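You operate a simulated robot arm through the tools that you are given. There is no shell and no other tool.

Carry out the task below with a simulated two-armed robot. There is one attempt and no reset: what you move stays moved.

TASK
Take the blue rag from the short bench top and lay it out flat on the long bench top.

The check looks at the end state, three seconds after you hand in, the way a careful person would. Anything else that was tipped, shoved, dropped, spilled or broken makes it a failure.

THE ROBOT
Two 7-joint arms with two-finger parallel grippers on one trunk, on a base that moves. Base frame: it is fixed to the floor where the robot stands at the start and does not move with it; the origin is under the middle of the robot, x ahead of it, y to its left, z up; the surface under the hand at the start is at about z = 820. Units: mm, degrees, N and s.
The left shoulder is at the start at [70, 163, 1145], the right one opposite. With the tool pointing down near the work surface each hand reaches from about 400 to 880 mm from the robot's upright axis, wherever it stands, measured 20 degrees to its own side. Places, roughly: long bench top [1300, 700, 800]. Payload 3.43 kg a hand.
The TCP of each hand is the grasp point between the finger pads, 34 mm short of the fingertips. In the tool frame z runs along the fingers and y along their closing line. Largest opening 128 mm; finger width 24, thickness 12; the body of the gripper, 48 by 130 mm, starts 96 mm behind the TCP.
Orientation is that of the tool frame in the base frame, as a unit quaternion [x, y, z, w]. With the fingers straight down and closing along the base's y, the tool's x points along the base's -x, its y along +y and its z along -z.

THE INTERFACE
- The arms move only by the tool move_arm. It takes "left_moves", "right_moves" or both (then of equal length, played together; a hand with none holds still); each is a list of rows, each a list of 7 numbers: the shift along the base's x, y, z in units of 30 mm (1.0 is 30 mm), then the turn, a rotation vector about the base's x, y, z in units of 8 degrees (1.0 is 8 degrees), then the gripper command, from -1 (fully open) to 1 (shut), values between in proportion. In form: [[tx, ty, tz, wx, wy, wz, fingers], ...]. A call has 1 to 20 rows; each row shifts and turns the commanded pose from where the row before left it. A call with a number of a shift or a turn outside -1 to 1 is refused whole. Rows are played at 5 a second. More than 50 mm and 8.6 degrees between two rows, or a gripper value outside its range, and nothing of the call is played. A pose out of reach is approached as far as the arm can. The call stops where the force on the tool passes 40 N (or 10 N more than at its start, if that is more) or the arm is blocked; 0.2 s more then pass. The fingers move at their own pace (about 153 mm/s each) and stop on an object; they squeeze with about 44 N. The grip force told is the motor's: it shows also when the fingers shut on nothing. Time passes only in rows, and 0.2 s behind the last, so rows that do not move let the fingers close. The reply holds the time, the measured pose of the TCP, the force on the tool along the base axes, the opening and the grip force, in the units named above and with some noise, with the torque about the TCP (base axes, N m) and any sound that the robot's microphone picked up.
- Cameras (640 x 400 px; columns grow to the right, rows downward): "scene" is now at [132.8, 16.9, 1367.1]; the picture's right is [0.21, -0.98, 0.00], its down [-0.63, -0.13, -0.77] and it looks along [0.75, 0.16, -0.64] (base axes); focal length 276 px, centre (320, 200). "left" rides on the left gripper at [76, 11, -160] in its tool frame; the picture's right is [-0.15, 0.99, 0.00], its down [-0.88, -0.13, -0.46] and it looks along [-0.45, -0.07, 0.89] (tool axes); focal length 234 px, centre (320, 200). "right" rides on the right gripper at [76, -11, -160] in its tool frame; the picture's right is [0.15, 0.99, 0.00], its down [-0.88, 0.13, -0.46] and it looks along [-0.45, 0.07, 0.89] (tool axes); focal length 234 px, centre (320, 200). There is no depth. A picture from a camera that has moved, and an enlarged one, comes with that camera's place and axes in the base frame and with its lens.
- get_image(camera): a new picture of that camera. The clock stands still meanwhile.
- move_column(by): slides the trunk up (or, below 0, down) by that many mm; the arms and the scene camera ride with it, the base frame stays. It gives what a move gives, with no picture.
- roll_base(legs): drives the robot by 1 to 6 legs, each [ahead, left, turn to the left] in mm, mm and degrees, along the robot's own axes; the way and the turn of a leg run together, so that a leg with both is an arc; at most 1500 mm and 180 degrees a leg. The arms and the cameras ride along, it lands a little off, and it stops where it bumps. It gives what a move gives.
- aim_head(pan, tilt): turns the head with the scene camera to pan (to the left, within 86 degrees either way) and tilt (down, from -29 to 69), counted from straight ahead of the robot. It gives what a move gives.
- close_up(camera, box): a new picture of the part [left, top, right, bottom] of that camera's present view, enlarged. The clock stands still meanwhile.
- sign_off(): hands the job in; it is judged then, once.

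Nothing tells you exact positions but the pictures and the camera data. Unless the task says otherwise, let go and move clear before handing in.

The tools are called after "Call:" as a command line: name --argument value ..., lists and objects as JSON in quotes. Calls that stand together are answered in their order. move_arm: Moves the arms, as the interface text tells. Its arguments: {"type":"object","properties":{"left_moves":{"type":"array"},"right_moves":{"type":"array"}},"required":[]} The other tools are called the same way: move_column (by) moves the trunk up or down; roll_base (legs) drives the base; aim_head (pan, tilt) turns the head that bears the scene camera; get_image (camera) takes a picture; close_up (camera, box) takes an enlarged picture of a part of a camera's view; sign_off () hands the job in.

At the start:

```text
clock: 0.0
left_eef_pos: [638.0, 337.8, 961.7]
left_tool_rot: [-0.001, 1.0, 0.0, 0.0]
left_force: [-0.1, 0.9, 0.2]
left_wrist_torque: [-0.01, 0.0, -0.03]
left_opening: 127.9
left_gripper_force: 0.0
right_eef_pos: [658.5, -158.6, 968.4]
right_tool_rot: [0.0, 1.0, 0.0, 0.0]
right_force: [-1.5, 0.2, 0.1]
right_wrist_torque: [-0.01, 0.02, 0.04]
right_opening: 127.8
right_gripper_force: 0.1
trunk travel left (down, up): [-625.0, 315.0]
robot x, y, heading: [0.8, -1.7, 0.0]
head pan, tilt (commanded): [12.0, 39.9]
```

scene: 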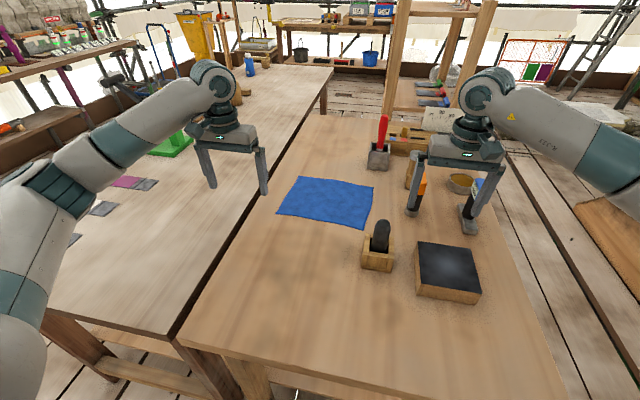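
right: 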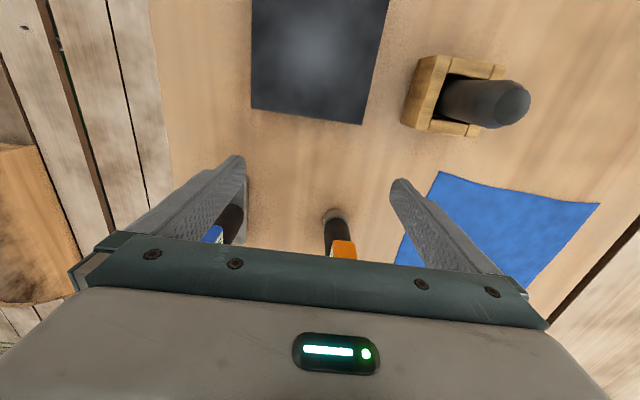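
left: 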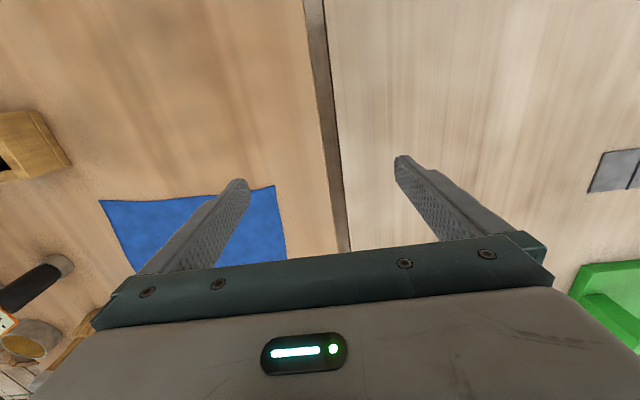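

The blue rag lies flat on the near (short) bench at about x 680–880, y 0–265. The long bench runs along its left side with some items on it, so I'll look closer before planning.

Call:
close_up --camera "scene" --box '[220, 120, 440, 260]'

Call:
aim_head --pan 45 --tilt 45

Call:
get_image --camera "scene"

```text
2.86 times, centred on (330, 190) of scene
camera zoom: at [132.8, 16.9, 1367.1], right [0.21, -0.98, 0.0], down [-0.63, -0.13, -0.77], along [0.75, 0.16, -0.64], focal length 790 px, centre (291, 229)
```

zoom: 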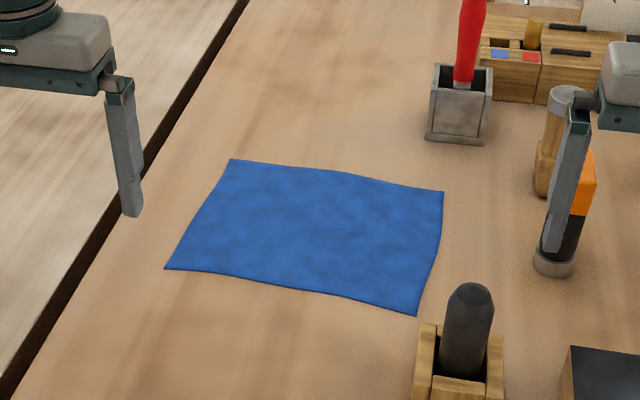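

```text
clock: 1.0
left_eef_pos: [638.7, 337.7, 960.4]
left_tool_rot: [-0.001, 1.0, 0.0, -0.001]
left_force: [-0.7, -0.9, -0.2]
left_wrist_torque: [-0.02, -0.06, -0.02]
left_opening: 128.2
left_gripper_force: 0.1
right_eef_pos: [658.4, -158.2, 968.6]
right_tool_rot: [0.0, 1.0, 0.0, 0.0]
right_force: [0.2, 0.6, -0.3]
right_wrist_torque: [0.01, 0.0, -0.03]
right_opening: 127.8
right_gripper_force: 0.0
trunk travel left (down, up): [-625.0, 315.0]
robot x, y, heading: [-0.7, -0.3, -0.1]
head pan, tilt (commanded): [45.0, 45.0]
```

```text
taken
camera scene: at [107.2, 56.6, 1359.7], right [0.71, -0.71, 0.0], down [-0.5, -0.5, -0.71], along [0.5, 0.5, -0.71], focal length 276 px, centre (320, 200)
```

scene: 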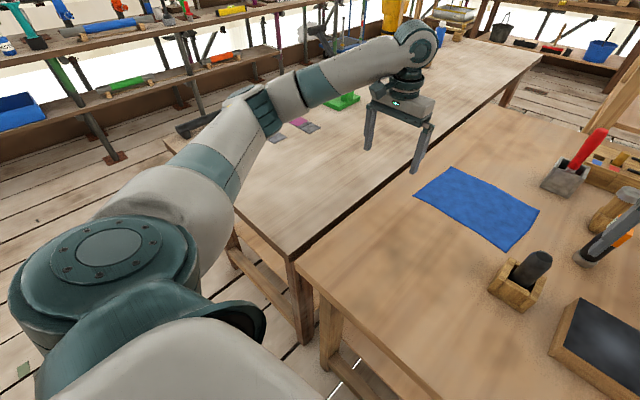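

The two benches sit end-on to me with a gap of about 30 mm near y 335–365, and the long bench is clear between y 370 and 750. I'll aim the head back at the rag and bring both hands over its near edge with the fingers part closed.

Call:
aim_head --pan 12 --tilt 48

Call:
move_arm --left_moves '[[0.255, -0.457, 0, 0, 0, 0, 0.2], [0.255, -0.457, 0, 0, 0, 0, 0.2], [0.255, -0.457, 0, 0, 0, 0, 0.2], [0.255, -0.457, 0, 0, 0, 0, 0.2], [0.255, -0.457, 0, 0, 0, 0, 0.2], [0.255, -0.457, -0.3, 0, 0, 0, 0.2], [0.255, -0.457, -0.5, 0, 0, 0, 0.2], [0.255, -0.457, -0.5, 0, 0, 0, 0.2]]' --right_moves '[[0.173, 0.85, 0, 0, 0, 0, 0.2], [0.173, 0.85, 0, 0, 0, 0, 0.2], [0.173, 0.85, 0, 0, 0, 0, 0.2], [0.173, 0.85, 0, 0, 0, 0, 0.2], [0.173, 0.85, 0, 0, 0, 0, 0.2], [0.173, 0.85, -0.4, 0, 0, 0, 0.2], [0.173, 0.85, -0.6, 0, 0, 0, 0.2], [0.173, 0.85, -0.6, 0, 0, 0, 0.2]]'

Call:
get_image --camera "scene"

Call:
get_image --camera "right"

Call:
get_image --camera "left"

```text
clock: 2.0
left_eef_pos: [637.9, 337.4, 961.4]
left_tool_rot: [-0.001, 1.0, 0.0, 0.0]
left_force: [0.0, 0.7, 0.4]
left_wrist_torque: [0.02, -0.01, -0.02]
left_opening: 128.2
left_gripper_force: 0.2
right_eef_pos: [657.9, -159.3, 967.8]
right_tool_rot: [0.0, 1.0, 0.001, 0.0]
right_force: [-0.5, 0.5, -0.1]
right_wrist_torque: [0.02, 0.01, 0.01]
right_opening: 127.8
right_gripper_force: 0.1
trunk travel left (down, up): [-625.0, 315.0]
robot x, y, heading: [2.3, -2.4, -0.0]
head pan, tilt (commanded): [12.0, 48.0]
```

```text
clock: 3.8
left_eef_pos: [701.5, 227.5, 921.4]
left_tool_rot: [-0.001, 1.0, 0.0, 0.0]
left_force: [0.1, 0.4, -0.4]
left_wrist_torque: [-0.04, -0.01, 0.02]
left_opening: 51.4
left_gripper_force: 0.0
right_eef_pos: [696.3, 47.4, 920.9]
right_tool_rot: [0.0, 1.0, 0.0, -0.001]
right_force: [0.2, 0.0, -0.3]
right_wrist_torque: [0.02, 0.02, 0.01]
right_opening: 51.3
right_gripper_force: 0.0
trunk travel left (down, up): [-625.0, 315.0]
robot x, y, heading: [-0.1, -4.7, -0.1]
head pan, tilt (commanded): [12.0, 48.0]
```

```text
taken
camera scene: at [127.6, 16.5, 1355.4], right [0.21, -0.98, 0.0], down [-0.73, -0.15, -0.67], along [0.65, 0.14, -0.74], focal length 276 px, centre (320, 200)
```

scene: 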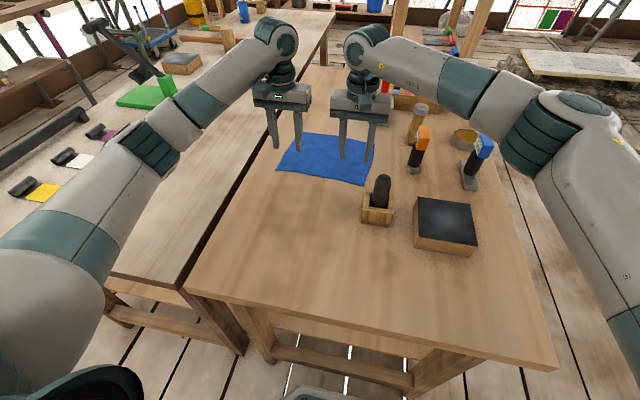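

```text
taken
camera right: at [620.3, 35.4, 1080.1], right [-0.15, 0.99, 0.0], down [0.88, 0.13, 0.45], along [0.45, 0.07, -0.89], focal length 234 px, centre (320, 200)
```

right: 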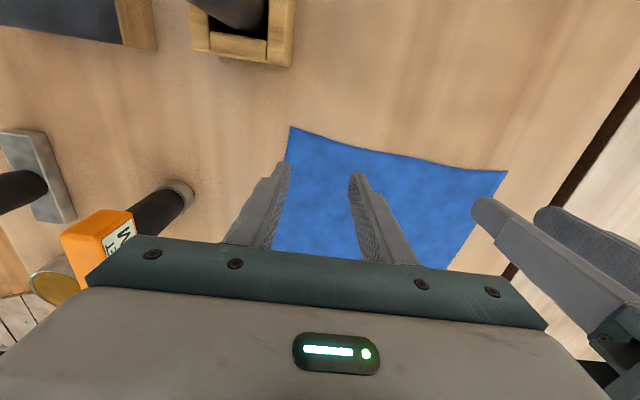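

```text
taken
camera left: at [625.9, 238.0, 1080.7], right [0.14, 0.99, 0.0], down [0.88, -0.13, 0.45], along [0.45, -0.07, -0.89], focal length 234 px, centre (320, 200)
```

left: 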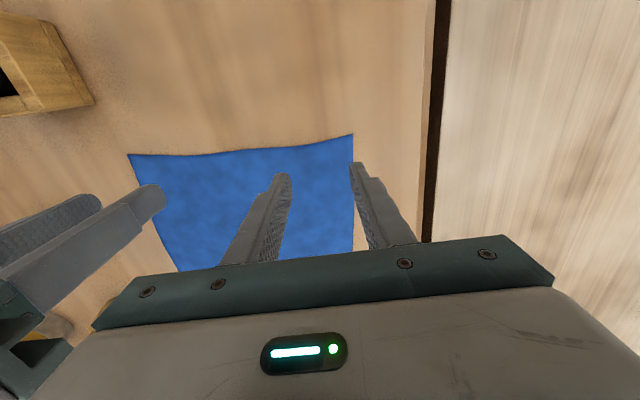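

The rag's near corners work out to about [670, 10] and [683, 266], and each hand has both fingers over it near a corner. I'll lower until the fingertips just reach the cloth.

Call:
move_arm --left_moves '[[0, 0, -0.5, 0, 0, 0, 0.2], [0, 0, -0.5, 0, 0, 0, 0.2], [0, 0, -0.5, 0, 0, 0, 0.2], [0, 0, -0.4, 0, 0, 0, 0.2]]' --right_moves '[[0, 0, -0.5, 0, 0, 0, 0.2], [0, 0, -0.5, 0, 0, 0, 0.2], [0, 0, -0.5, 0, 0, 0, 0.2], [0, 0, -0.4, 0, 0, 0, 0.2]]'

Call:
get_image --camera "right"

Call:
get_image --camera "left"

```text
clock: 4.8
left_eef_pos: [700.5, 227.4, 863.0]
left_tool_rot: [-0.001, 1.0, 0.0, 0.0]
left_force: [-1.2, -0.7, 0.9]
left_wrist_torque: [-0.01, 0.01, 0.01]
left_opening: 51.3
left_gripper_force: 0.1
right_eef_pos: [697.3, 44.5, 865.9]
right_tool_rot: [-0.001, 1.0, 0.0, 0.0]
right_force: [0.1, 0.1, 0.5]
right_wrist_torque: [0.0, 0.0, 0.02]
right_opening: 51.2
right_gripper_force: 0.0
trunk travel left (down, up): [-625.0, 315.0]
robot x, y, heading: [1.5, 1.4, 0.1]
head pan, tilt (commanded): [12.0, 48.0]
```

```text
taken
camera right: at [621.4, 33.4, 1025.0], right [-0.15, 0.99, 0.0], down [0.88, 0.13, 0.46], along [0.45, 0.07, -0.89], focal length 234 px, centre (320, 200)
```

right: 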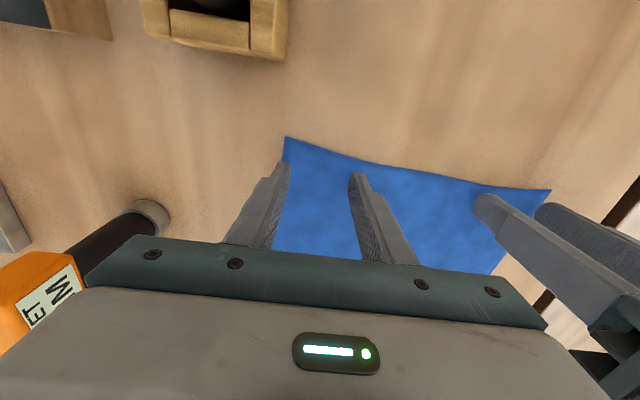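

```text
taken
camera left: at [624.7, 238.1, 1022.8], right [0.15, 0.99, 0.0], down [0.88, -0.13, 0.46], along [0.45, -0.07, -0.89], focal length 234 px, centre (320, 200)
```

left: 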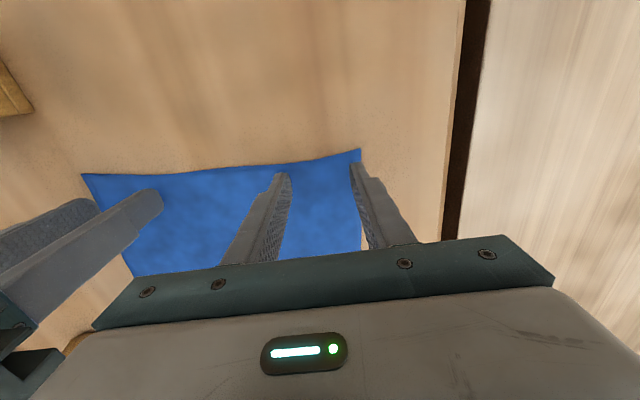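

Both hands are about 10 mm above contact. I'll shift the right one slightly toward the near edge and lower in small steps, watching the force.

Call:
move_arm --left_moves '[[0, 0, -0.1, 0, 0, 0, 0.2], [0, 0, -0.1, 0, 0, 0, 0.2]]' --right_moves '[[-0.15, 0, -0.1, 0, 0, 0, 0.2], [-0.1, 0, -0.15, 0, 0, 0, 0.2]]'

Call:
move_arm --left_moves '[[0, 0, -0.07, 0, 0, 0, 0.2], [0, 0, 0, 0, 0, 0, 0.2]]' --right_moves '[[0, 0, -0.07, 0, 0, 0, 0.2], [0, 0, 0, 0, 0, 0, 0.2]]'

```text
clock: 5.4
left_eef_pos: [699.8, 226.8, 858.1]
left_tool_rot: [-0.001, 1.0, 0.0, 0.0]
left_force: [-1.2, 1.2, -0.9]
left_wrist_torque: [-0.01, -0.01, 0.0]
left_opening: 51.2
left_gripper_force: 0.0
right_eef_pos: [690.3, 44.7, 856.9]
right_tool_rot: [0.0, 1.0, -0.001, 0.0]
right_force: [-0.1, -0.4, -0.3]
right_wrist_torque: [-0.02, -0.01, -0.03]
right_opening: 51.1
right_gripper_force: 0.0
trunk travel left (down, up): [-625.0, 315.0]
robot x, y, heading: [0.3, 2.3, -0.1]
head pan, tilt (commanded): [12.0, 48.0]
```

```text
clock: 6.0
left_eef_pos: [699.0, 228.2, 857.6]
left_tool_rot: [-0.001, 1.0, 0.0, 0.0]
left_force: [-0.5, 0.1, -1.0]
left_wrist_torque: [0.01, -0.01, 0.0]
left_opening: 51.3
left_gripper_force: 0.2
right_eef_pos: [691.5, 45.3, 856.6]
right_tool_rot: [0.0, 1.0, 0.0, 0.0]
right_force: [0.2, -0.2, 5.1]
right_wrist_torque: [0.01, -0.02, -0.03]
right_opening: 51.3
right_gripper_force: 0.0
trunk travel left (down, up): [-625.0, 315.0]
robot x, y, heading: [3.4, 2.0, -0.0]
head pan, tilt (commanded): [12.0, 48.0]
```

The right hand is touching with about 5 N and the left has not quite reached. I'll lower the left a bit more.

Call:
move_arm --left_moves '[[0, 0, -0.07, 0, 0, 0, 0.2], [0, 0, 0, 0, 0, 0, 0.2]]' --right_moves '[[0, 0, -0.02, 0, 0, 0, 0.2], [0, 0, 0, 0, 0, 0, 0.2]]'

```text
clock: 6.6
left_eef_pos: [698.1, 227.7, 855.6]
left_tool_rot: [-0.002, 1.0, 0.0, 0.0]
left_force: [0.7, 1.1, 7.4]
left_wrist_torque: [0.0, -0.05, 0.03]
left_opening: 51.1
left_gripper_force: 0.0
right_eef_pos: [689.8, 45.0, 854.6]
right_tool_rot: [0.001, 1.0, 0.0, 0.001]
right_force: [1.4, -1.1, 7.6]
right_wrist_torque: [-0.03, -0.01, -0.02]
right_opening: 51.2
right_gripper_force: 0.1
trunk travel left (down, up): [-625.0, 315.0]
robot x, y, heading: [0.2, 2.1, 0.1]
head pan, tilt (commanded): [12.0, 48.0]
```

Both hands press lightly, at about 7 N each. I'll close the fingers gradually so a fold of cloth gathers between them.

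Call:
move_arm --left_moves '[[0, 0, 0, 0, 0, 0, 0.35], [0, 0, 0, 0, 0, 0, 0.5], [0, 0, 0, 0, 0, 0, 0.65], [0, 0, 0, 0, 0, 0, 0.8], [0, 0, 0, 0, 0, 0, 1], [0, 0, 0, 0, 0, 0, 1]]' --right_moves '[[0, 0, 0, 0, 0, 0, 0.35], [0, 0, 0, 0, 0, 0, 0.5], [0, 0, 0, 0, 0, 0, 0.65], [0, 0, 0, 0, 0, 0, 0.8], [0, 0, 0, 0, 0, 0, 1], [0, 0, 0, 0, 0, 0, 1]]'

Call:
get_image --camera "right"

Call:
get_image --camera "left"

Call:
close_up --camera "scene" --box '[220, 80, 440, 220]'

```text
clock: 8.0
left_eef_pos: [698.9, 227.0, 855.2]
left_tool_rot: [0.0, 1.0, 0.0, 0.001]
left_force: [-0.4, -0.3, 12.4]
left_wrist_torque: [0.0, -0.09, -0.02]
left_opening: 0.0
left_gripper_force: 32.9
right_eef_pos: [690.8, 44.6, 856.6]
right_tool_rot: [0.0, 1.0, 0.0, 0.001]
right_force: [0.0, -0.8, 5.4]
right_wrist_torque: [0.0, -0.04, 0.01]
right_opening: 0.0
right_gripper_force: 32.8
trunk travel left (down, up): [-625.0, 315.0]
robot x, y, heading: [-1.2, -0.4, 0.1]
head pan, tilt (commanded): [12.0, 48.0]
```

```text
taken
camera right: at [613.6, 33.0, 1015.6], right [-0.15, 0.99, 0.0], down [0.88, 0.13, 0.46], along [0.45, 0.07, -0.89], focal length 234 px, centre (320, 200)
```

right: 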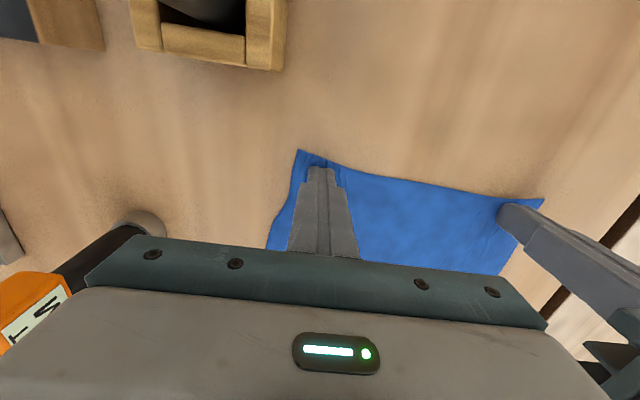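

```text
taken
camera left: at [622.8, 237.5, 1014.6], right [0.15, 0.99, 0.0], down [0.88, -0.13, 0.46], along [0.45, -0.07, -0.89], focal length 234 px, centre (320, 200)
```

left: 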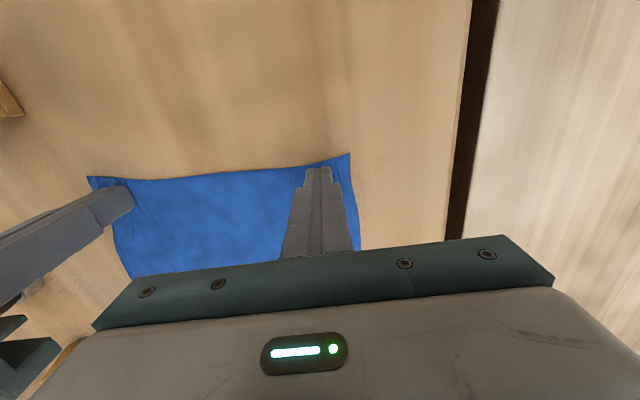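

```text
2.86 times, centred on (330, 150) of scene
camera zoom: at [124.5, 15.0, 1355.8], right [0.21, -0.98, 0.0], down [-0.73, -0.15, -0.67], along [0.66, 0.14, -0.74], focal length 790 px, centre (291, 343)
```

zoom: 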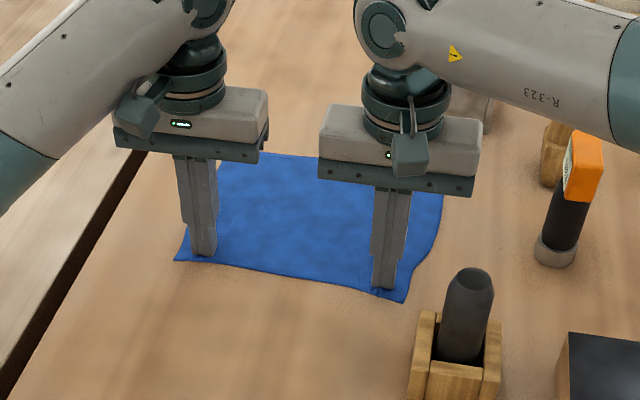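

The cloth has puckered slightly at both fingers. I'll lift a little to check whether it's actually held.

Call:
move_arm --left_moves '[[0, 0, 0.3, 0, 0, 0, 1], [0, 0, 0.4, 0, 0, 0, 1], [0, 0, 0.5, 0, 0, 0, 1]]' --right_moves '[[0, 0, 0.3, 0, 0, 0, 1], [0, 0, 0.4, 0, 0, 0, 1], [0, 0, 0.5, 0, 0, 0, 1]]'

Call:
get_image --camera "right"

Call:
get_image --camera "left"

Call:
close_up --camera "scene" --box '[220, 80, 440, 220]'

```text
clock: 8.8
left_eef_pos: [699.1, 227.6, 890.7]
left_tool_rot: [0.0, 1.0, 0.0, 0.0]
left_force: [0.2, -0.2, 0.9]
left_wrist_torque: [0.01, 0.0, -0.01]
left_opening: 0.2
left_gripper_force: 32.9
right_eef_pos: [692.1, 46.4, 891.3]
right_tool_rot: [0.0, 1.0, 0.0, 0.0]
right_force: [-0.8, -0.5, -0.2]
right_wrist_torque: [0.01, 0.01, -0.04]
right_opening: 0.1
right_gripper_force: 32.9
trunk travel left (down, up): [-625.0, 315.0]
robot x, y, heading: [0.4, 2.5, 0.0]
head pan, tilt (commanded): [12.0, 48.0]
```

```text
taken
camera right: at [616.0, 34.4, 1050.2], right [-0.15, 0.99, 0.0], down [0.88, 0.13, 0.46], along [0.45, 0.07, -0.89], focal length 234 px, centre (320, 200)
```

right: 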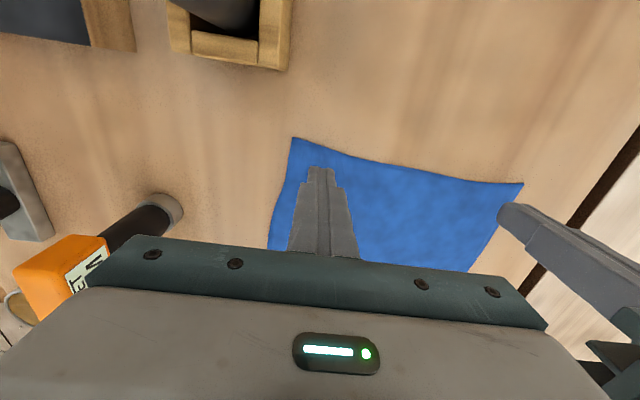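

```text
taken
camera left: at [623.5, 238.2, 1050.0], right [0.15, 0.99, 0.0], down [0.88, -0.13, 0.46], along [0.45, -0.07, -0.89], focal length 234 px, centre (320, 200)
```

left: 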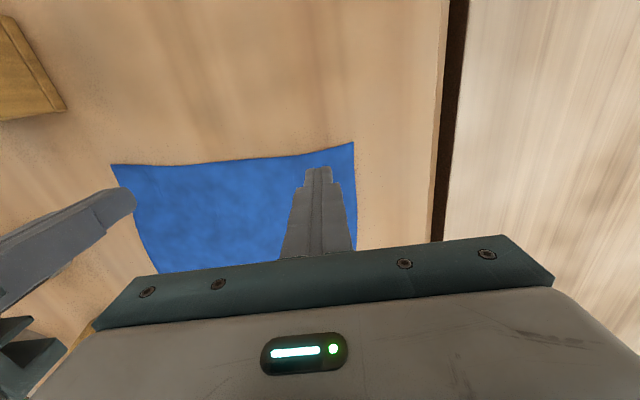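

```text
2.86 times, centred on (330, 150) of scene
camera zoom: at [126.4, 15.9, 1355.4], right [0.21, -0.98, 0.0], down [-0.73, -0.15, -0.67], along [0.65, 0.14, -0.74], focal length 790 px, centre (291, 343)
```

zoom: 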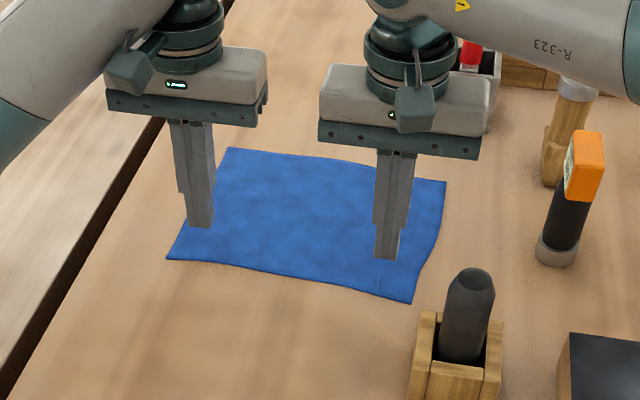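

The fold was too small and slipped out, and the rag is flat again where it was. I'll retry with a wider opening and a firmer press so more cloth gathers.

Call:
move_arm --left_moves '[[0, -0.19, 0, 0, 0, 0, -0.12], [0, 0, -0.5, 0, 0, 0, -0.12], [0, 0, -0.5, 0, 0, 0, -0.12], [0, 0, -0.2, 0, 0, 0, -0.12], [0, 0, -0.07, 0, 0, 0, -0.12], [0, 0, 0, 0, 0, 0, -0.12]]' --right_moves '[[0, 0.19, 0, 0, 0, 0, -0.12], [0, 0, -0.5, 0, 0, 0, -0.12], [0, 0, -0.5, 0, 0, 0, -0.12], [0, 0, -0.2, 0, 0, 0, -0.12], [0, 0, -0.07, 0, 0, 0, -0.12], [0, 0, 0, 0, 0, 0, -0.12]]'

Call:
move_arm --left_moves '[[0, 0, -0.07, 0, 0, 0, -0.12], [0, 0, 0, 0, 0, 0, -0.12]]' --right_moves '[[0, 0, -0.07, 0, 0, 0, -0.12], [0, 0, 0, 0, 0, 0, -0.12]]'

```text
clock: 10.2
left_eef_pos: [698.0, 222.3, 856.3]
left_tool_rot: [0.0, 1.0, 0.0, 0.001]
left_force: [0.3, -0.5, 2.1]
left_wrist_torque: [-0.02, -0.03, 0.03]
left_opening: 71.7
left_gripper_force: 0.1
right_eef_pos: [690.5, 49.4, 855.9]
right_tool_rot: [0.001, 1.0, 0.001, 0.003]
right_force: [8.4, -0.9, 31.6]
right_wrist_torque: [-0.26, -0.18, 0.07]
right_opening: 71.4
right_gripper_force: 0.1
trunk travel left (down, up): [-625.0, 315.0]
robot x, y, heading: [1.0, -1.2, -0.0]
head pan, tilt (commanded): [12.0, 48.0]
```

```text
clock: 10.7
left_eef_pos: [699.2, 222.5, 854.6]
left_tool_rot: [-0.001, 1.0, 0.0, 0.004]
left_force: [-1.6, 0.6, 11.6]
left_wrist_torque: [0.02, 0.07, 0.0]
left_opening: 71.5
left_gripper_force: 0.1
right_eef_pos: [693.2, 51.2, 856.5]
right_tool_rot: [0.0, 1.0, 0.002, 0.005]
right_force: [-1.7, -1.0, 13.9]
right_wrist_torque: [-0.21, 0.08, -0.04]
right_opening: 71.8
right_gripper_force: 0.0
trunk travel left (down, up): [-625.0, 315.0]
robot x, y, heading: [-0.9, 1.3, 0.2]
head pan, tilt (commanded): [12.0, 48.0]
stopped in row 2 (right hand): the force on the tool passed its limit at 44 N (the readings are from after the stop); the commanded pose is now the measured one
```

The press is about 12–14 N on each hand now. I'll close the fingers from this wider opening.

Call:
move_arm --left_moves '[[0, 0, 0, 0, 0, 0, 0.1], [0, 0, 0, 0, 0, 0, 0.3], [0, 0, 0, 0, 0, 0, 0.5]]' --right_moves '[[0, 0, 0, 0, 0, 0, 0.1], [0, 0, 0, 0, 0, 0, 0.3], [0, 0, 0, 0, 0, 0, 0.5]]'

Call:
get_image --camera "right"

Call:
get_image --camera "left"

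Call:
close_up --camera "scene" --box '[260, 110, 420, 210]'

```text
clock: 11.5
left_eef_pos: [698.4, 222.2, 855.0]
left_tool_rot: [-0.002, 1.0, 0.0, 0.004]
left_force: [0.9, -0.5, 15.9]
left_wrist_torque: [-0.1, -0.04, 0.0]
left_opening: 30.9
left_gripper_force: 0.1
right_eef_pos: [692.7, 50.2, 856.1]
right_tool_rot: [0.0, 1.0, 0.001, 0.005]
right_force: [0.3, 0.5, 20.2]
right_wrist_torque: [0.01, -0.05, 0.01]
right_opening: 29.0
right_gripper_force: 0.0
trunk travel left (down, up): [-625.0, 315.0]
robot x, y, heading: [0.1, 4.1, -0.2]
head pan, tilt (commanded): [12.0, 48.0]
```

```text
taken
camera right: at [614.4, 38.3, 1014.6], right [-0.15, 0.99, 0.0], down [0.88, 0.13, 0.46], along [0.46, 0.07, -0.89], focal length 234 px, centre (320, 200)
```

right: 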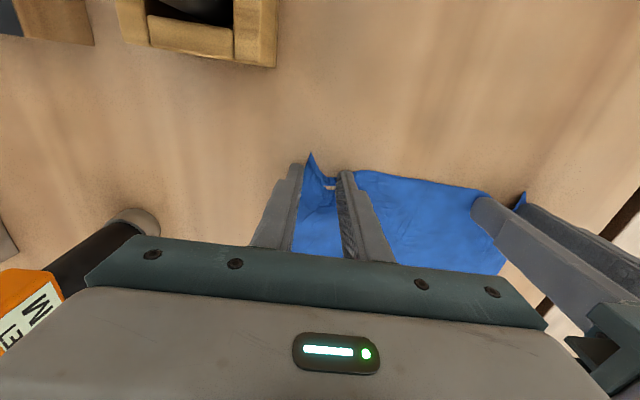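

```text
taken
camera left: at [621.8, 232.5, 1014.2], right [0.14, 0.99, 0.0], down [0.88, -0.13, 0.46], along [0.46, -0.07, -0.89], focal length 234 px, centre (320, 200)
```

left: 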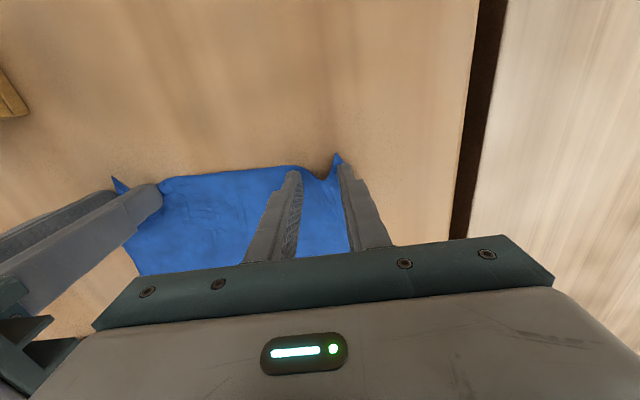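

```text
4.00 times, centred on (340, 160) of scene
camera zoom: at [122.5, 14.8, 1356.1], right [0.21, -0.98, 0.0], down [-0.72, -0.15, -0.67], along [0.66, 0.14, -0.74], focal length 1106 px, centre (240, 360)
```

zoom: 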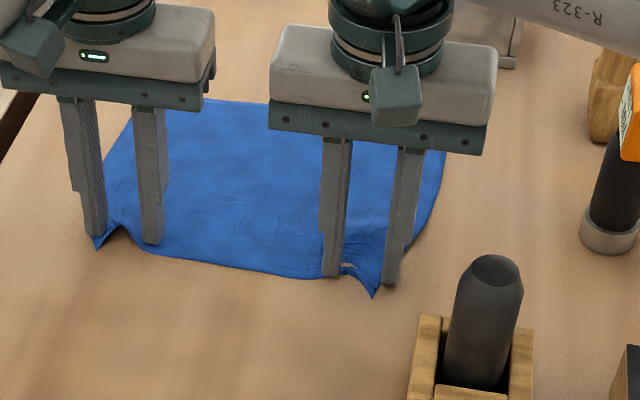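

Clear folds now stand between both finger pairs, with the corner flaps inside. I'll close fully.

Call:
move_arm --left_moves '[[0, 0, 0, 0, 0, 0, 0.65], [0, 0, 0, 0, 0, 0, 0.8], [0, 0, 0, 0, 0, 0, 1], [0, 0, 0, 0, 0, 0, 1]]' --right_moves '[[0, 0, 0, 0, 0, 0, 0.65], [0, 0, 0, 0, 0, 0, 0.8], [0, 0, 0, 0, 0, 0, 1], [0, 0, 0, 0, 0, 0, 1]]'

Call:
get_image --camera "right"

Call:
get_image --camera "left"

Call:
close_up --camera "scene" --box '[260, 110, 420, 210]'

```text
clock: 12.5
left_eef_pos: [697.4, 222.3, 856.2]
left_tool_rot: [-0.001, 1.0, -0.001, 0.002]
left_force: [-0.6, -0.6, 18.5]
left_wrist_torque: [-0.04, 0.0, 0.06]
left_opening: 0.0
left_gripper_force: 32.9
right_eef_pos: [692.0, 50.7, 856.8]
right_tool_rot: [0.0, 1.0, 0.0, 0.006]
right_force: [0.1, 0.2, 21.7]
right_wrist_torque: [-0.03, 0.05, 0.01]
right_opening: 0.0
right_gripper_force: 32.9
trunk travel left (down, up): [-625.0, 315.0]
robot x, y, heading: [-0.5, 0.4, 0.1]
head pan, tilt (commanded): [12.0, 48.0]
```

```text
taken
camera right: at [613.7, 38.2, 1014.6], right [-0.15, 0.99, 0.0], down [0.88, 0.13, 0.46], along [0.46, 0.07, -0.89], focal length 234 px, centre (320, 200)
```

right: 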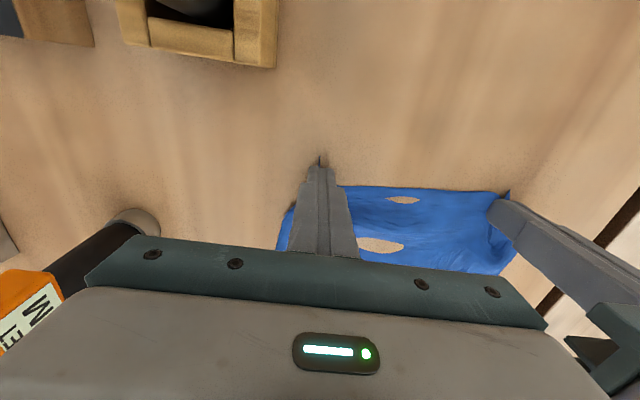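

```text
taken
camera left: at [621.1, 232.2, 1014.3], right [0.14, 0.99, 0.0], down [0.88, -0.13, 0.46], along [0.46, -0.07, -0.89], focal length 234 px, centre (320, 200)
```

left: 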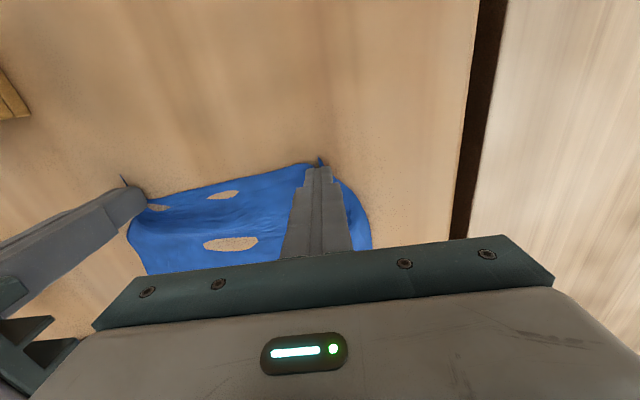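

```text
4.00 times, centred on (340, 160) of scene
camera zoom: at [121.8, 14.5, 1356.1], right [0.21, -0.98, 0.0], down [-0.72, -0.15, -0.67], along [0.66, 0.14, -0.74], focal length 1106 px, centre (240, 360)
```

zoom: 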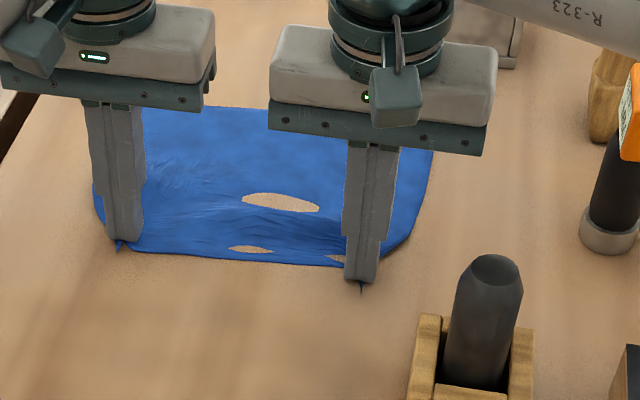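

The cloth is now pinched at both corners but stretched between the hands, with the bench showing through in spots. I'll ease the hands together slightly as I lift to take out the tension.

Call:
move_arm --left_moves '[[0, -0.15, 0.1, 0, 0, 0, 1], [0, -0.15, 0.2, 0, 0, 0, 1], [0, -0.1, 0.3, 0, 0, 0, 1], [0, 0, 0.4, 0, 0, 0, 1]]' --right_moves '[[0, 0.15, 0.1, 0, 0, 0, 1], [0, 0.15, 0.2, 0, 0, 0, 1], [0, 0.1, 0.3, 0, 0, 0, 1], [0, 0, 0.4, 0, 0, 0, 1]]'

Call:
get_image --camera "right"

Call:
get_image --camera "left"

Call:
close_up --camera "scene" --box '[260, 110, 420, 210]'

```text
clock: 13.5
left_eef_pos: [701.5, 212.3, 881.6]
left_tool_rot: [-0.001, 1.0, 0.0, 0.001]
left_force: [0.7, 0.3, -0.6]
left_wrist_torque: [0.01, 0.02, -0.01]
left_opening: 0.1
left_gripper_force: 33.1
right_eef_pos: [693.8, 62.6, 881.6]
right_tool_rot: [0.0, 1.0, 0.001, 0.003]
right_force: [0.0, -0.3, -0.2]
right_wrist_torque: [0.01, 0.01, 0.02]
right_opening: 0.0
right_gripper_force: 32.9
trunk travel left (down, up): [-625.0, 315.0]
robot x, y, heading: [1.0, -0.5, -0.1]
head pan, tilt (commanded): [12.0, 48.0]
```

```text
taken
camera right: at [617.8, 49.7, 1041.1], right [-0.15, 0.99, 0.0], down [0.88, 0.13, 0.46], along [0.46, 0.07, -0.89], focal length 234 px, centre (320, 200)
```

right: 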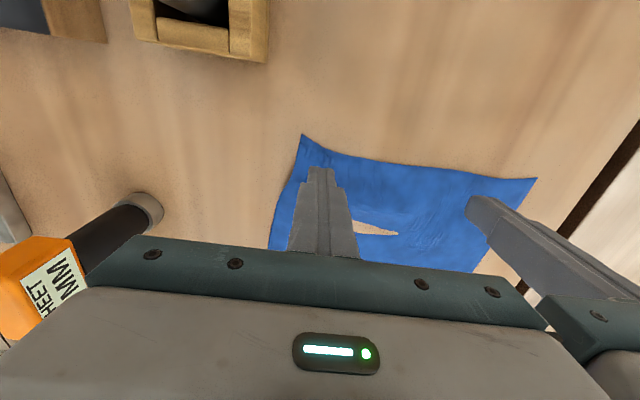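

```text
taken
camera left: at [624.7, 221.4, 1040.1], right [0.14, 0.99, 0.0], down [0.88, -0.13, 0.46], along [0.45, -0.07, -0.89], focal length 234 px, centre (320, 200)
```

left: 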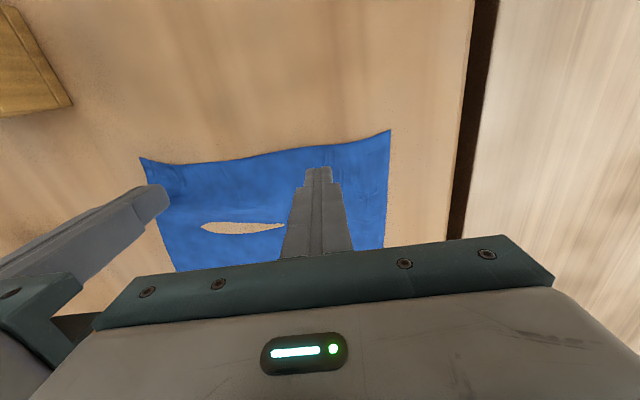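

```text
4.00 times, centred on (340, 160) of scene
camera zoom: at [126.9, 15.6, 1355.3], right [0.21, -0.98, 0.0], down [-0.73, -0.15, -0.67], along [0.65, 0.14, -0.74], focal length 1106 px, centre (240, 360)
```

zoom: 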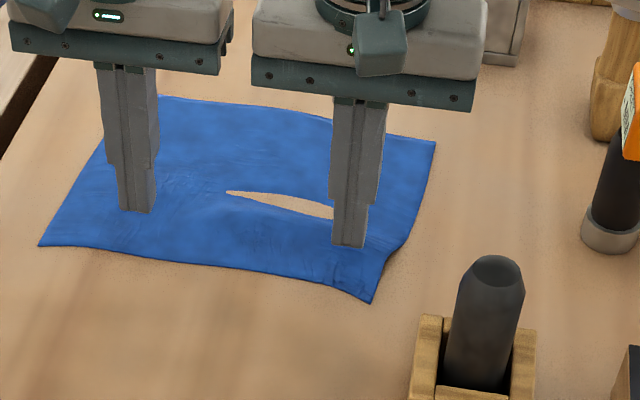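

The folds slipped out because both hands closing at once stretched the cloth between them. I'll lift clear, see how the rag has settled, then pinch one corner at a time.

Call:
move_arm --left_moves '[[0, 0, 0.5, 0, 0, 0, 1], [0, 0.5, 0.5, 0, 0, 0, 1], [0, 1, 0.5, 0, 0, 0, 1], [0, 1, 0, 0, 0, 0, 1], [0, 1, 0, 0, 0, 0, 1]]' --right_moves '[[0, 0, 0.5, 0, 0, 0, 1], [0, 0, 0.5, 0, 0, 0, 1], [0, 0, 0.5, 0, 0, 0, 1], [0, 0, 0, 0, 0, 0, 1], [0, 0, 0, 0, 0, 0, 1]]'

Call:
get_image --camera "right"

Call:
get_image --camera "left"

Call:
close_up --camera "scene" --box '[240, 90, 420, 210]'

```text
clock: 14.7
left_eef_pos: [703.4, 315.4, 929.5]
left_tool_rot: [-0.001, 1.0, -0.001, 0.001]
left_force: [-0.2, 0.5, 1.0]
left_wrist_torque: [-0.02, -0.03, 0.0]
left_opening: 0.1
left_gripper_force: 33.2
right_eef_pos: [694.7, 61.7, 929.5]
right_tool_rot: [0.001, 1.0, 0.0, 0.003]
right_force: [0.0, 0.0, -0.6]
right_wrist_torque: [-0.01, -0.01, 0.01]
right_opening: 0.0
right_gripper_force: 33.1
trunk travel left (down, up): [-625.0, 315.0]
robot x, y, heading: [0.8, -0.8, -0.2]
head pan, tilt (commanded): [12.0, 48.0]
```

```text
taken
camera right: at [618.2, 50.6, 1088.4], right [-0.15, 0.99, 0.0], down [0.88, 0.13, 0.46], along [0.46, 0.07, -0.89], focal length 234 px, centre (320, 200)
```

right: 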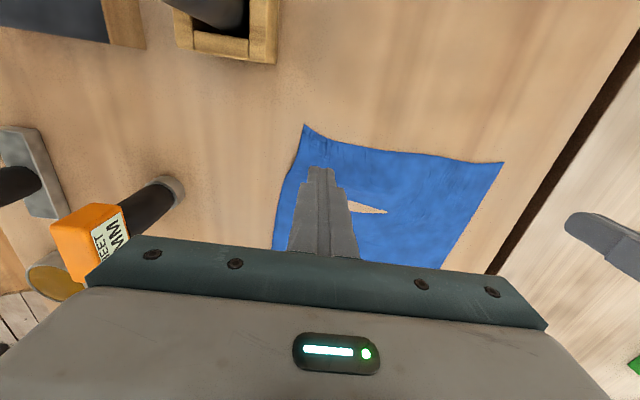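

```text
taken
camera left: at [626.6, 325.3, 1088.3], right [0.15, 0.99, 0.0], down [0.88, -0.13, 0.46], along [0.45, -0.07, -0.89], focal length 234 px, centre (320, 200)
```

left: 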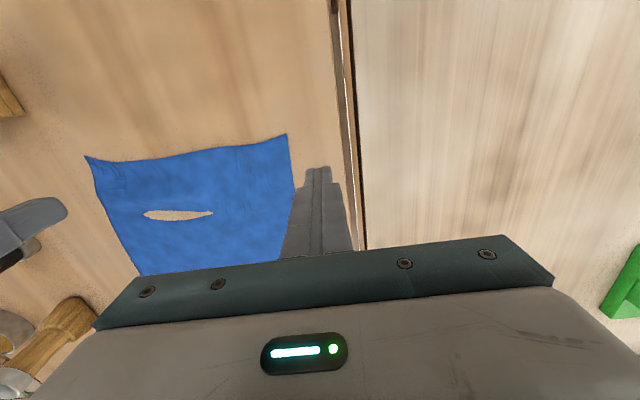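

```text
3.33 times, centred on (330, 150) of scene
camera zoom: at [126.4, 16.5, 1355.5], right [0.21, -0.98, 0.0], down [-0.73, -0.15, -0.67], along [0.65, 0.14, -0.74], focal length 922 px, centre (287, 367)
```

zoom: 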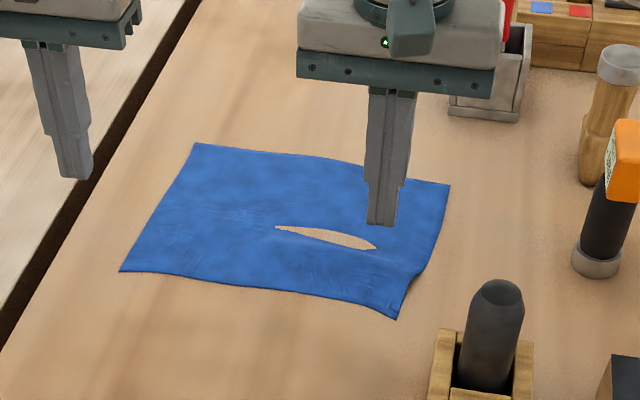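

A slit of bench still shows through the rag near its middle. I'll zoom in to see whether it's just part of the cloth sunk into the surface.

Call:
close_up --camera "left" --box '[70, 120, 310, 270]'

Call:
close_up --camera "scene" --box '[300, 140, 370, 190]'

```text
2.67 times, centred on (190, 195) of left
camera zoom: at [626.6, 325.3, 1088.3], right [0.15, 0.99, 0.0], down [0.88, -0.13, 0.46], along [0.45, -0.07, -0.89], focal length 624 px, centre (667, 213)
```

zoom: 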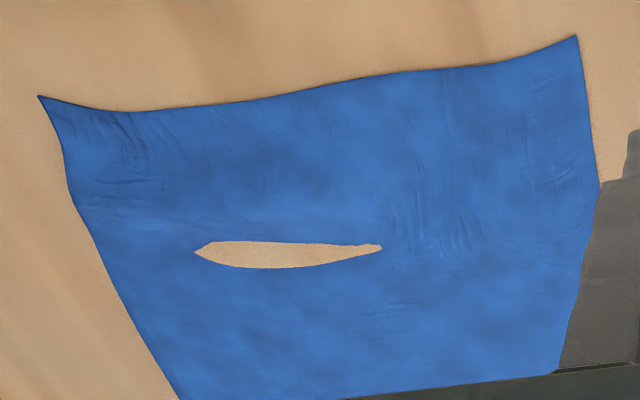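

```text
8.00 times, centred on (335, 165) of scene
camera zoom: at [126.4, 16.5, 1355.5], right [0.21, -0.98, 0.0], down [-0.73, -0.15, -0.67], along [0.65, 0.14, -0.74], focal length 2212 px, centre (200, 480)
```

zoom: 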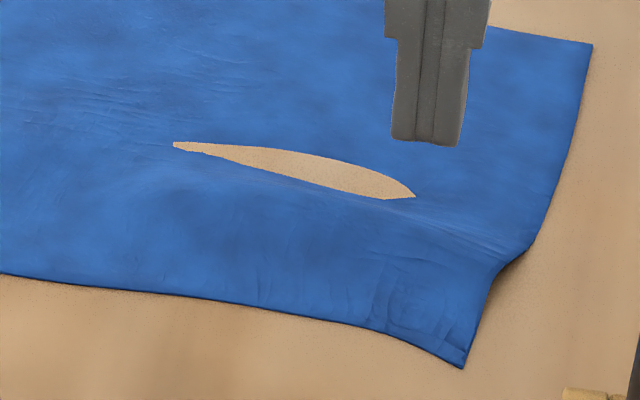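

The slit looks like a shallow ripple sunk into the bench rather than a tear. I'll turn both grippers a quarter turn so they pinch along x at the near edge, which won't stretch the cloth between the hands.

Call:
move_arm --left_moves '[[0, 0, 0.5, 0, 0, -1, -0.1], [0, 0, 0.3, 0, 0, -1, -0.1], [0, 0, 0, 0, 0, -1, -0.1], [0, 0, 0, 0, 0, -1, -0.1], [0, 0, 0, 0, 0, -1, -0.1], [0, 0, 0, 0, 0, -1, -0.1], [0, 0, 0, 0, 0, -1, -0.1], [0, 0, 0, 0, 0, -1, -0.1], [0, 0, 0, 0, 0, -1, -0.1], [0, 0, 0, 0, 0, -1, -0.1], [0, 0, 0, 0, 0, -1, -0.1], [0, 0, 0, 0, 0, -0.25, -0.1]]' --right_moves '[[0, 0, 0.5, 0, 0, 1, -0.1], [0, 0, 0.3, 0, 0, 1, -0.1], [0, 0, 0, 0, 0, 1, -0.1], [0, 0, 0, 0, 0, 1, -0.1], [0, 0, 0, 0, 0, 1, -0.1], [0, 0, 0, 0, 0, 1, -0.1], [0, 0, 0, 0, 0, 1, -0.1], [0, 0, 0, 0, 0, 1, -0.1], [0, 0, 0, 0, 0, 1, -0.1], [0, 0, 0, 0, 0, 1, -0.1], [0, 0, 0, 0, 0, 1, -0.1], [0, 0, 0, 0, 0, 0.25, -0.1]]'

Call:
get_image --camera "scene"

Call:
get_image --camera "right"

Call:
get_image --camera "left"

```text
clock: 17.3
left_eef_pos: [700.4, 316.3, 949.7]
left_tool_rot: [0.707, 0.707, 0.0, 0.0]
left_force: [-1.2, 0.1, -0.3]
left_wrist_torque: [-0.02, 0.0, 0.02]
left_opening: 70.6
left_gripper_force: 0.1
right_eef_pos: [694.8, 63.4, 951.9]
right_tool_rot: [-0.438, 0.899, 0.002, 0.002]
right_force: [-0.5, 0.2, -0.4]
right_wrist_torque: [0.01, -0.03, -0.03]
right_opening: 70.3
right_gripper_force: 0.0
right hand out of reach, approached as far as the arm can: row 7, 8, 9, 10, 11
trunk travel left (down, up): [-625.0, 315.0]
robot x, y, heading: [1.3, -1.0, 0.2]
head pan, tilt (commanded): [12.0, 48.0]
```

```text
taken
camera scene: at [126.8, 15.6, 1355.5], right [0.21, -0.98, 0.0], down [-0.73, -0.15, -0.67], along [0.65, 0.14, -0.74], focal length 276 px, centre (320, 200)
```

scene: 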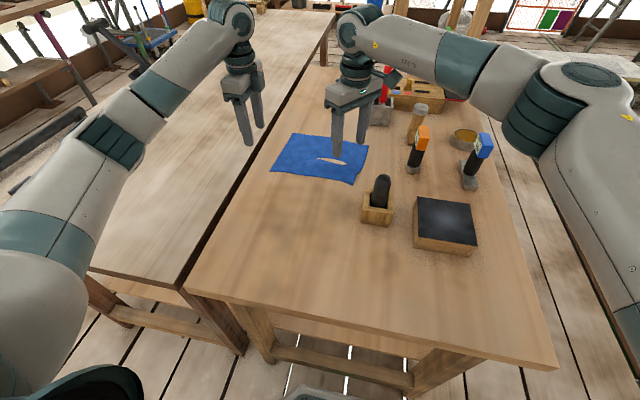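

```text
taken
camera right: at [655.6, -4.9, 1111.1], right [-0.87, 0.49, 0.0], down [0.44, 0.77, 0.46], along [0.23, 0.4, -0.89], focal length 234 px, centre (320, 200)
```

right: 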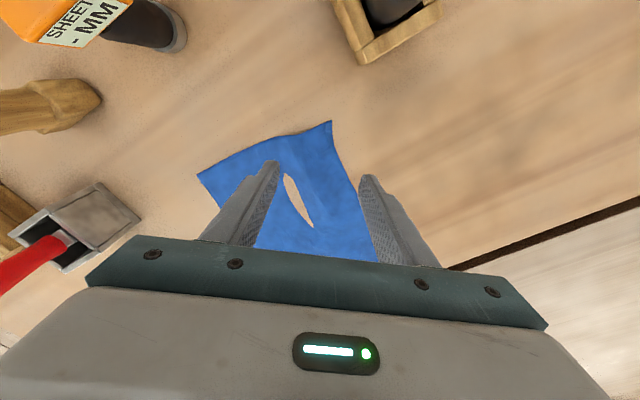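

```text
taken
camera left: at [712.6, 390.6, 1109.5], right [0.99, -0.15, 0.0], down [-0.13, -0.88, 0.46], along [-0.07, -0.45, -0.89], focal length 234 px, centre (320, 200)
```

left: 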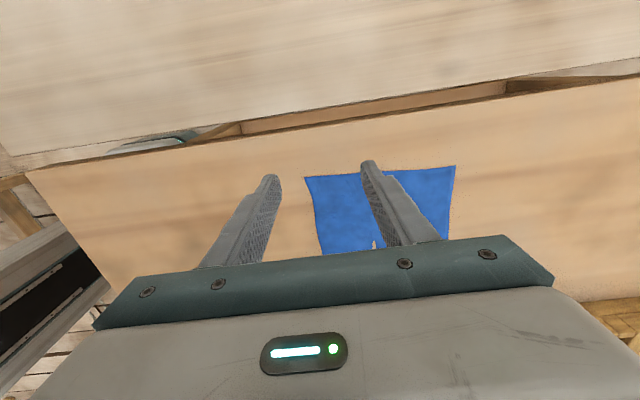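

The left gripper turned fully, but the right hit a limit at about 52° because it's reaching across. I'll back off slightly and strafe left so the robot is centred on the rag, then finish the turn.

Call:
roll_base --legs '[[-40, 0, 0], [0, 150, 0]]'

Call:
get_image --camera "scene"

```text
clock: 19.2
left_eef_pos: [660.5, 466.0, 949.1]
left_tool_rot: [0.707, 0.708, 0.0, 0.001]
left_force: [-0.8, 0.8, -1.0]
left_wrist_torque: [-0.02, 0.01, -0.01]
left_opening: 70.4
left_gripper_force: 0.1
right_eef_pos: [652.8, 214.5, 951.2]
right_tool_rot: [-0.438, 0.899, 0.003, 0.002]
right_force: [-0.2, 0.6, 0.3]
right_wrist_torque: [-0.03, 0.01, 0.02]
right_opening: 70.5
right_gripper_force: 0.1
trunk travel left (down, up): [-625.0, 315.0]
robot x, y, heading: [-42.1, 150.5, 0.2]
head pan, tilt (commanded): [12.0, 48.0]
```

```text
taken
camera scene: at [86.1, 167.7, 1355.4], right [0.21, -0.98, 0.0], down [-0.73, -0.15, -0.67], along [0.65, 0.14, -0.74], focal length 276 px, centre (320, 200)
```

scene: 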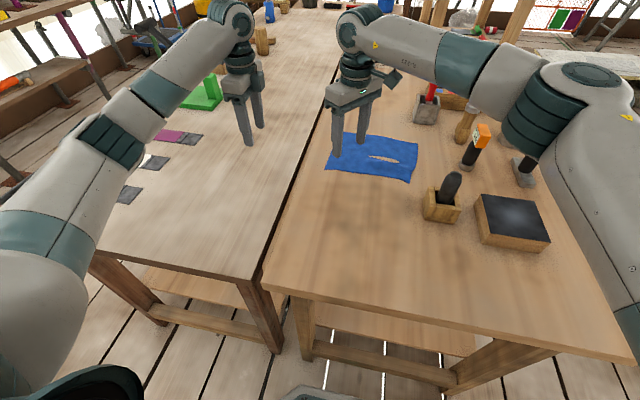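

The strafe went cleanly and the rag now sits more centrally in front of the arms. Next I bring both hands over the near corners and finish turning the right gripper.

Call:
move_arm --left_moves '[[0.26, -1, -0.1, 0, 0, 0, -0.1], [0.26, -1, -0.1, 0, 0, 0, -0.1], [0.26, -1, -0.1, 0, 0, 0, -0.1], [0.26, -1, -0.1, 0, 0, 0, -0.1], [0.26, -1, -0.1, 0, 0, 0, -0.1], [0.26, -1, -0.1, 0, 0, 0, -0.1], [0.26, -1, -0.1, 0, 0, 0, -0.1]]' --right_moves '[[0.295, -0.726, -0.1, 0, 0, 0.68, -0.1], [0.295, -0.726, -0.1, 0, 0, 0.68, -0.1], [0.295, -0.726, -0.1, 0, 0, 0.68, -0.1], [0.295, -0.726, -0.1, 0, 0, 0.68, -0.1], [0.295, -0.726, -0.1, 0, 0, 0.68, -0.1], [0.295, -0.726, -0.1, 0, 0, 0.68, -0.1], [0.295, -0.726, -0.1, 0, 0, 0.68, -0.1]]'

Call:
get_image --camera "scene"

Call:
get_image --camera "right"

Call:
get_image --camera "left"

```text
clock: 20.8
left_eef_pos: [716.2, 254.1, 931.6]
left_tool_rot: [0.706, 0.708, 0.0, 0.0]
left_force: [-0.4, -0.5, 0.3]
left_wrist_torque: [0.03, -0.02, 0.01]
left_opening: 70.2
left_gripper_force: 0.1
right_eef_pos: [630.5, 190.5, 943.7]
right_tool_rot: [-0.459, 0.888, 0.002, 0.003]
right_force: [-0.2, -0.4, -0.4]
right_wrist_torque: [0.04, 0.0, -0.03]
right_opening: 70.4
right_gripper_force: 0.2
right hand out of reach, approached as far as the arm can: row 1, 2, 3, 4, 5, 6, 7
trunk travel left (down, up): [-625.0, 315.0]
robot x, y, heading: [-40.9, 148.3, 0.0]
head pan, tilt (commanded): [12.0, 48.0]
```

```text
taken
camera scene: at [85.6, 164.6, 1355.6], right [0.21, -0.98, 0.0], down [-0.73, -0.15, -0.67], along [0.65, 0.14, -0.74], focal length 276 px, centre (320, 200)
```

scene: 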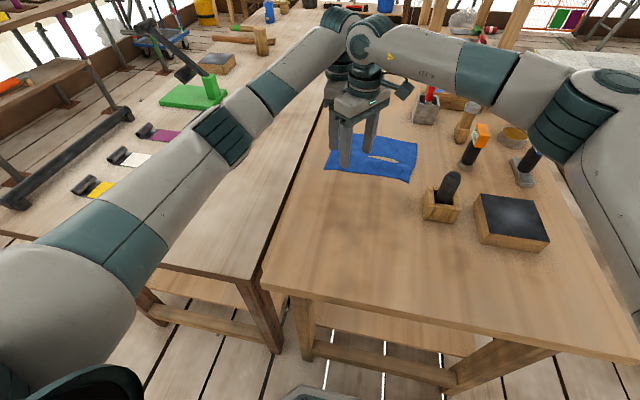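

```text
taken
camera right: at [594.4, 120.9, 1102.2], right [-0.89, 0.45, 0.0], down [0.4, 0.79, 0.46], along [0.21, 0.41, -0.89], focal length 234 px, centre (320, 200)
```

right: 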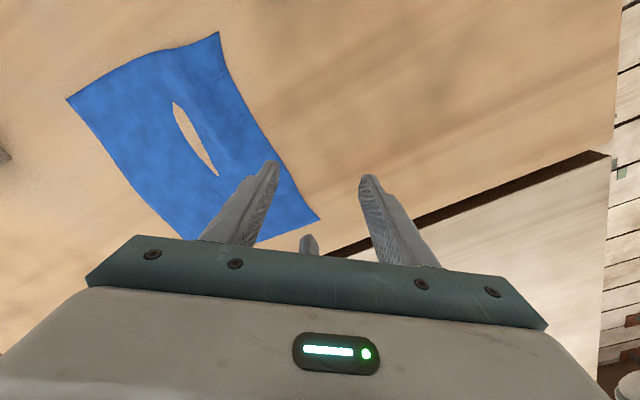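

```text
taken
camera left: at [726.4, 329.5, 1091.3], right [0.99, -0.15, 0.0], down [-0.13, -0.88, 0.46], along [-0.07, -0.45, -0.89], focal length 234 px, centre (320, 200)
```

left: 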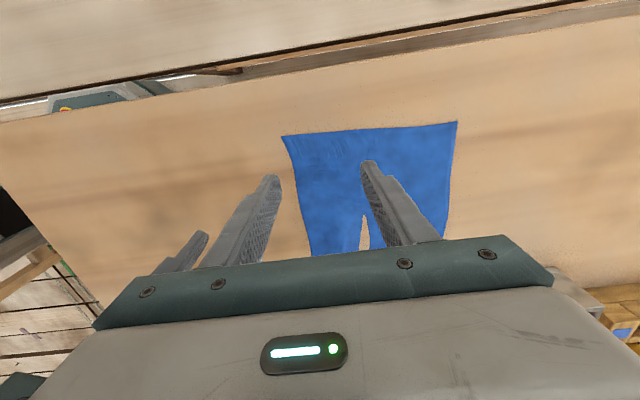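

The right gripper can't turn that way and stalled, while the left is in place. I'll hold still for a moment to see where the right hand's command really stands before turning it the other way.

Call:
move_arm --right_moves '[[0, -0.3, 0, 0, 0, -0.5, -0.1], [0, -0.3, 0, 0, 0, -0.5, -0.1]]'

```text
clock: 21.4
left_eef_pos: [715.2, 256.6, 932.1]
left_tool_rot: [0.707, 0.708, -0.001, 0.001]
left_force: [-0.3, 0.1, 0.1]
left_wrist_torque: [-0.03, -0.05, 0.02]
left_opening: 70.3
left_gripper_force: 0.0
right_eef_pos: [630.1, 172.3, 941.5]
right_tool_rot: [-0.417, 0.909, 0.002, 0.001]
right_force: [0.0, 0.5, -0.1]
right_wrist_torque: [-0.01, 0.03, -0.01]
right_opening: 70.2
right_gripper_force: 0.1
trunk travel left (down, up): [-625.0, 315.0]
robot x, y, heading: [-41.4, 150.6, 0.0]
head pan, tilt (commanded): [12.0, 48.0]
```

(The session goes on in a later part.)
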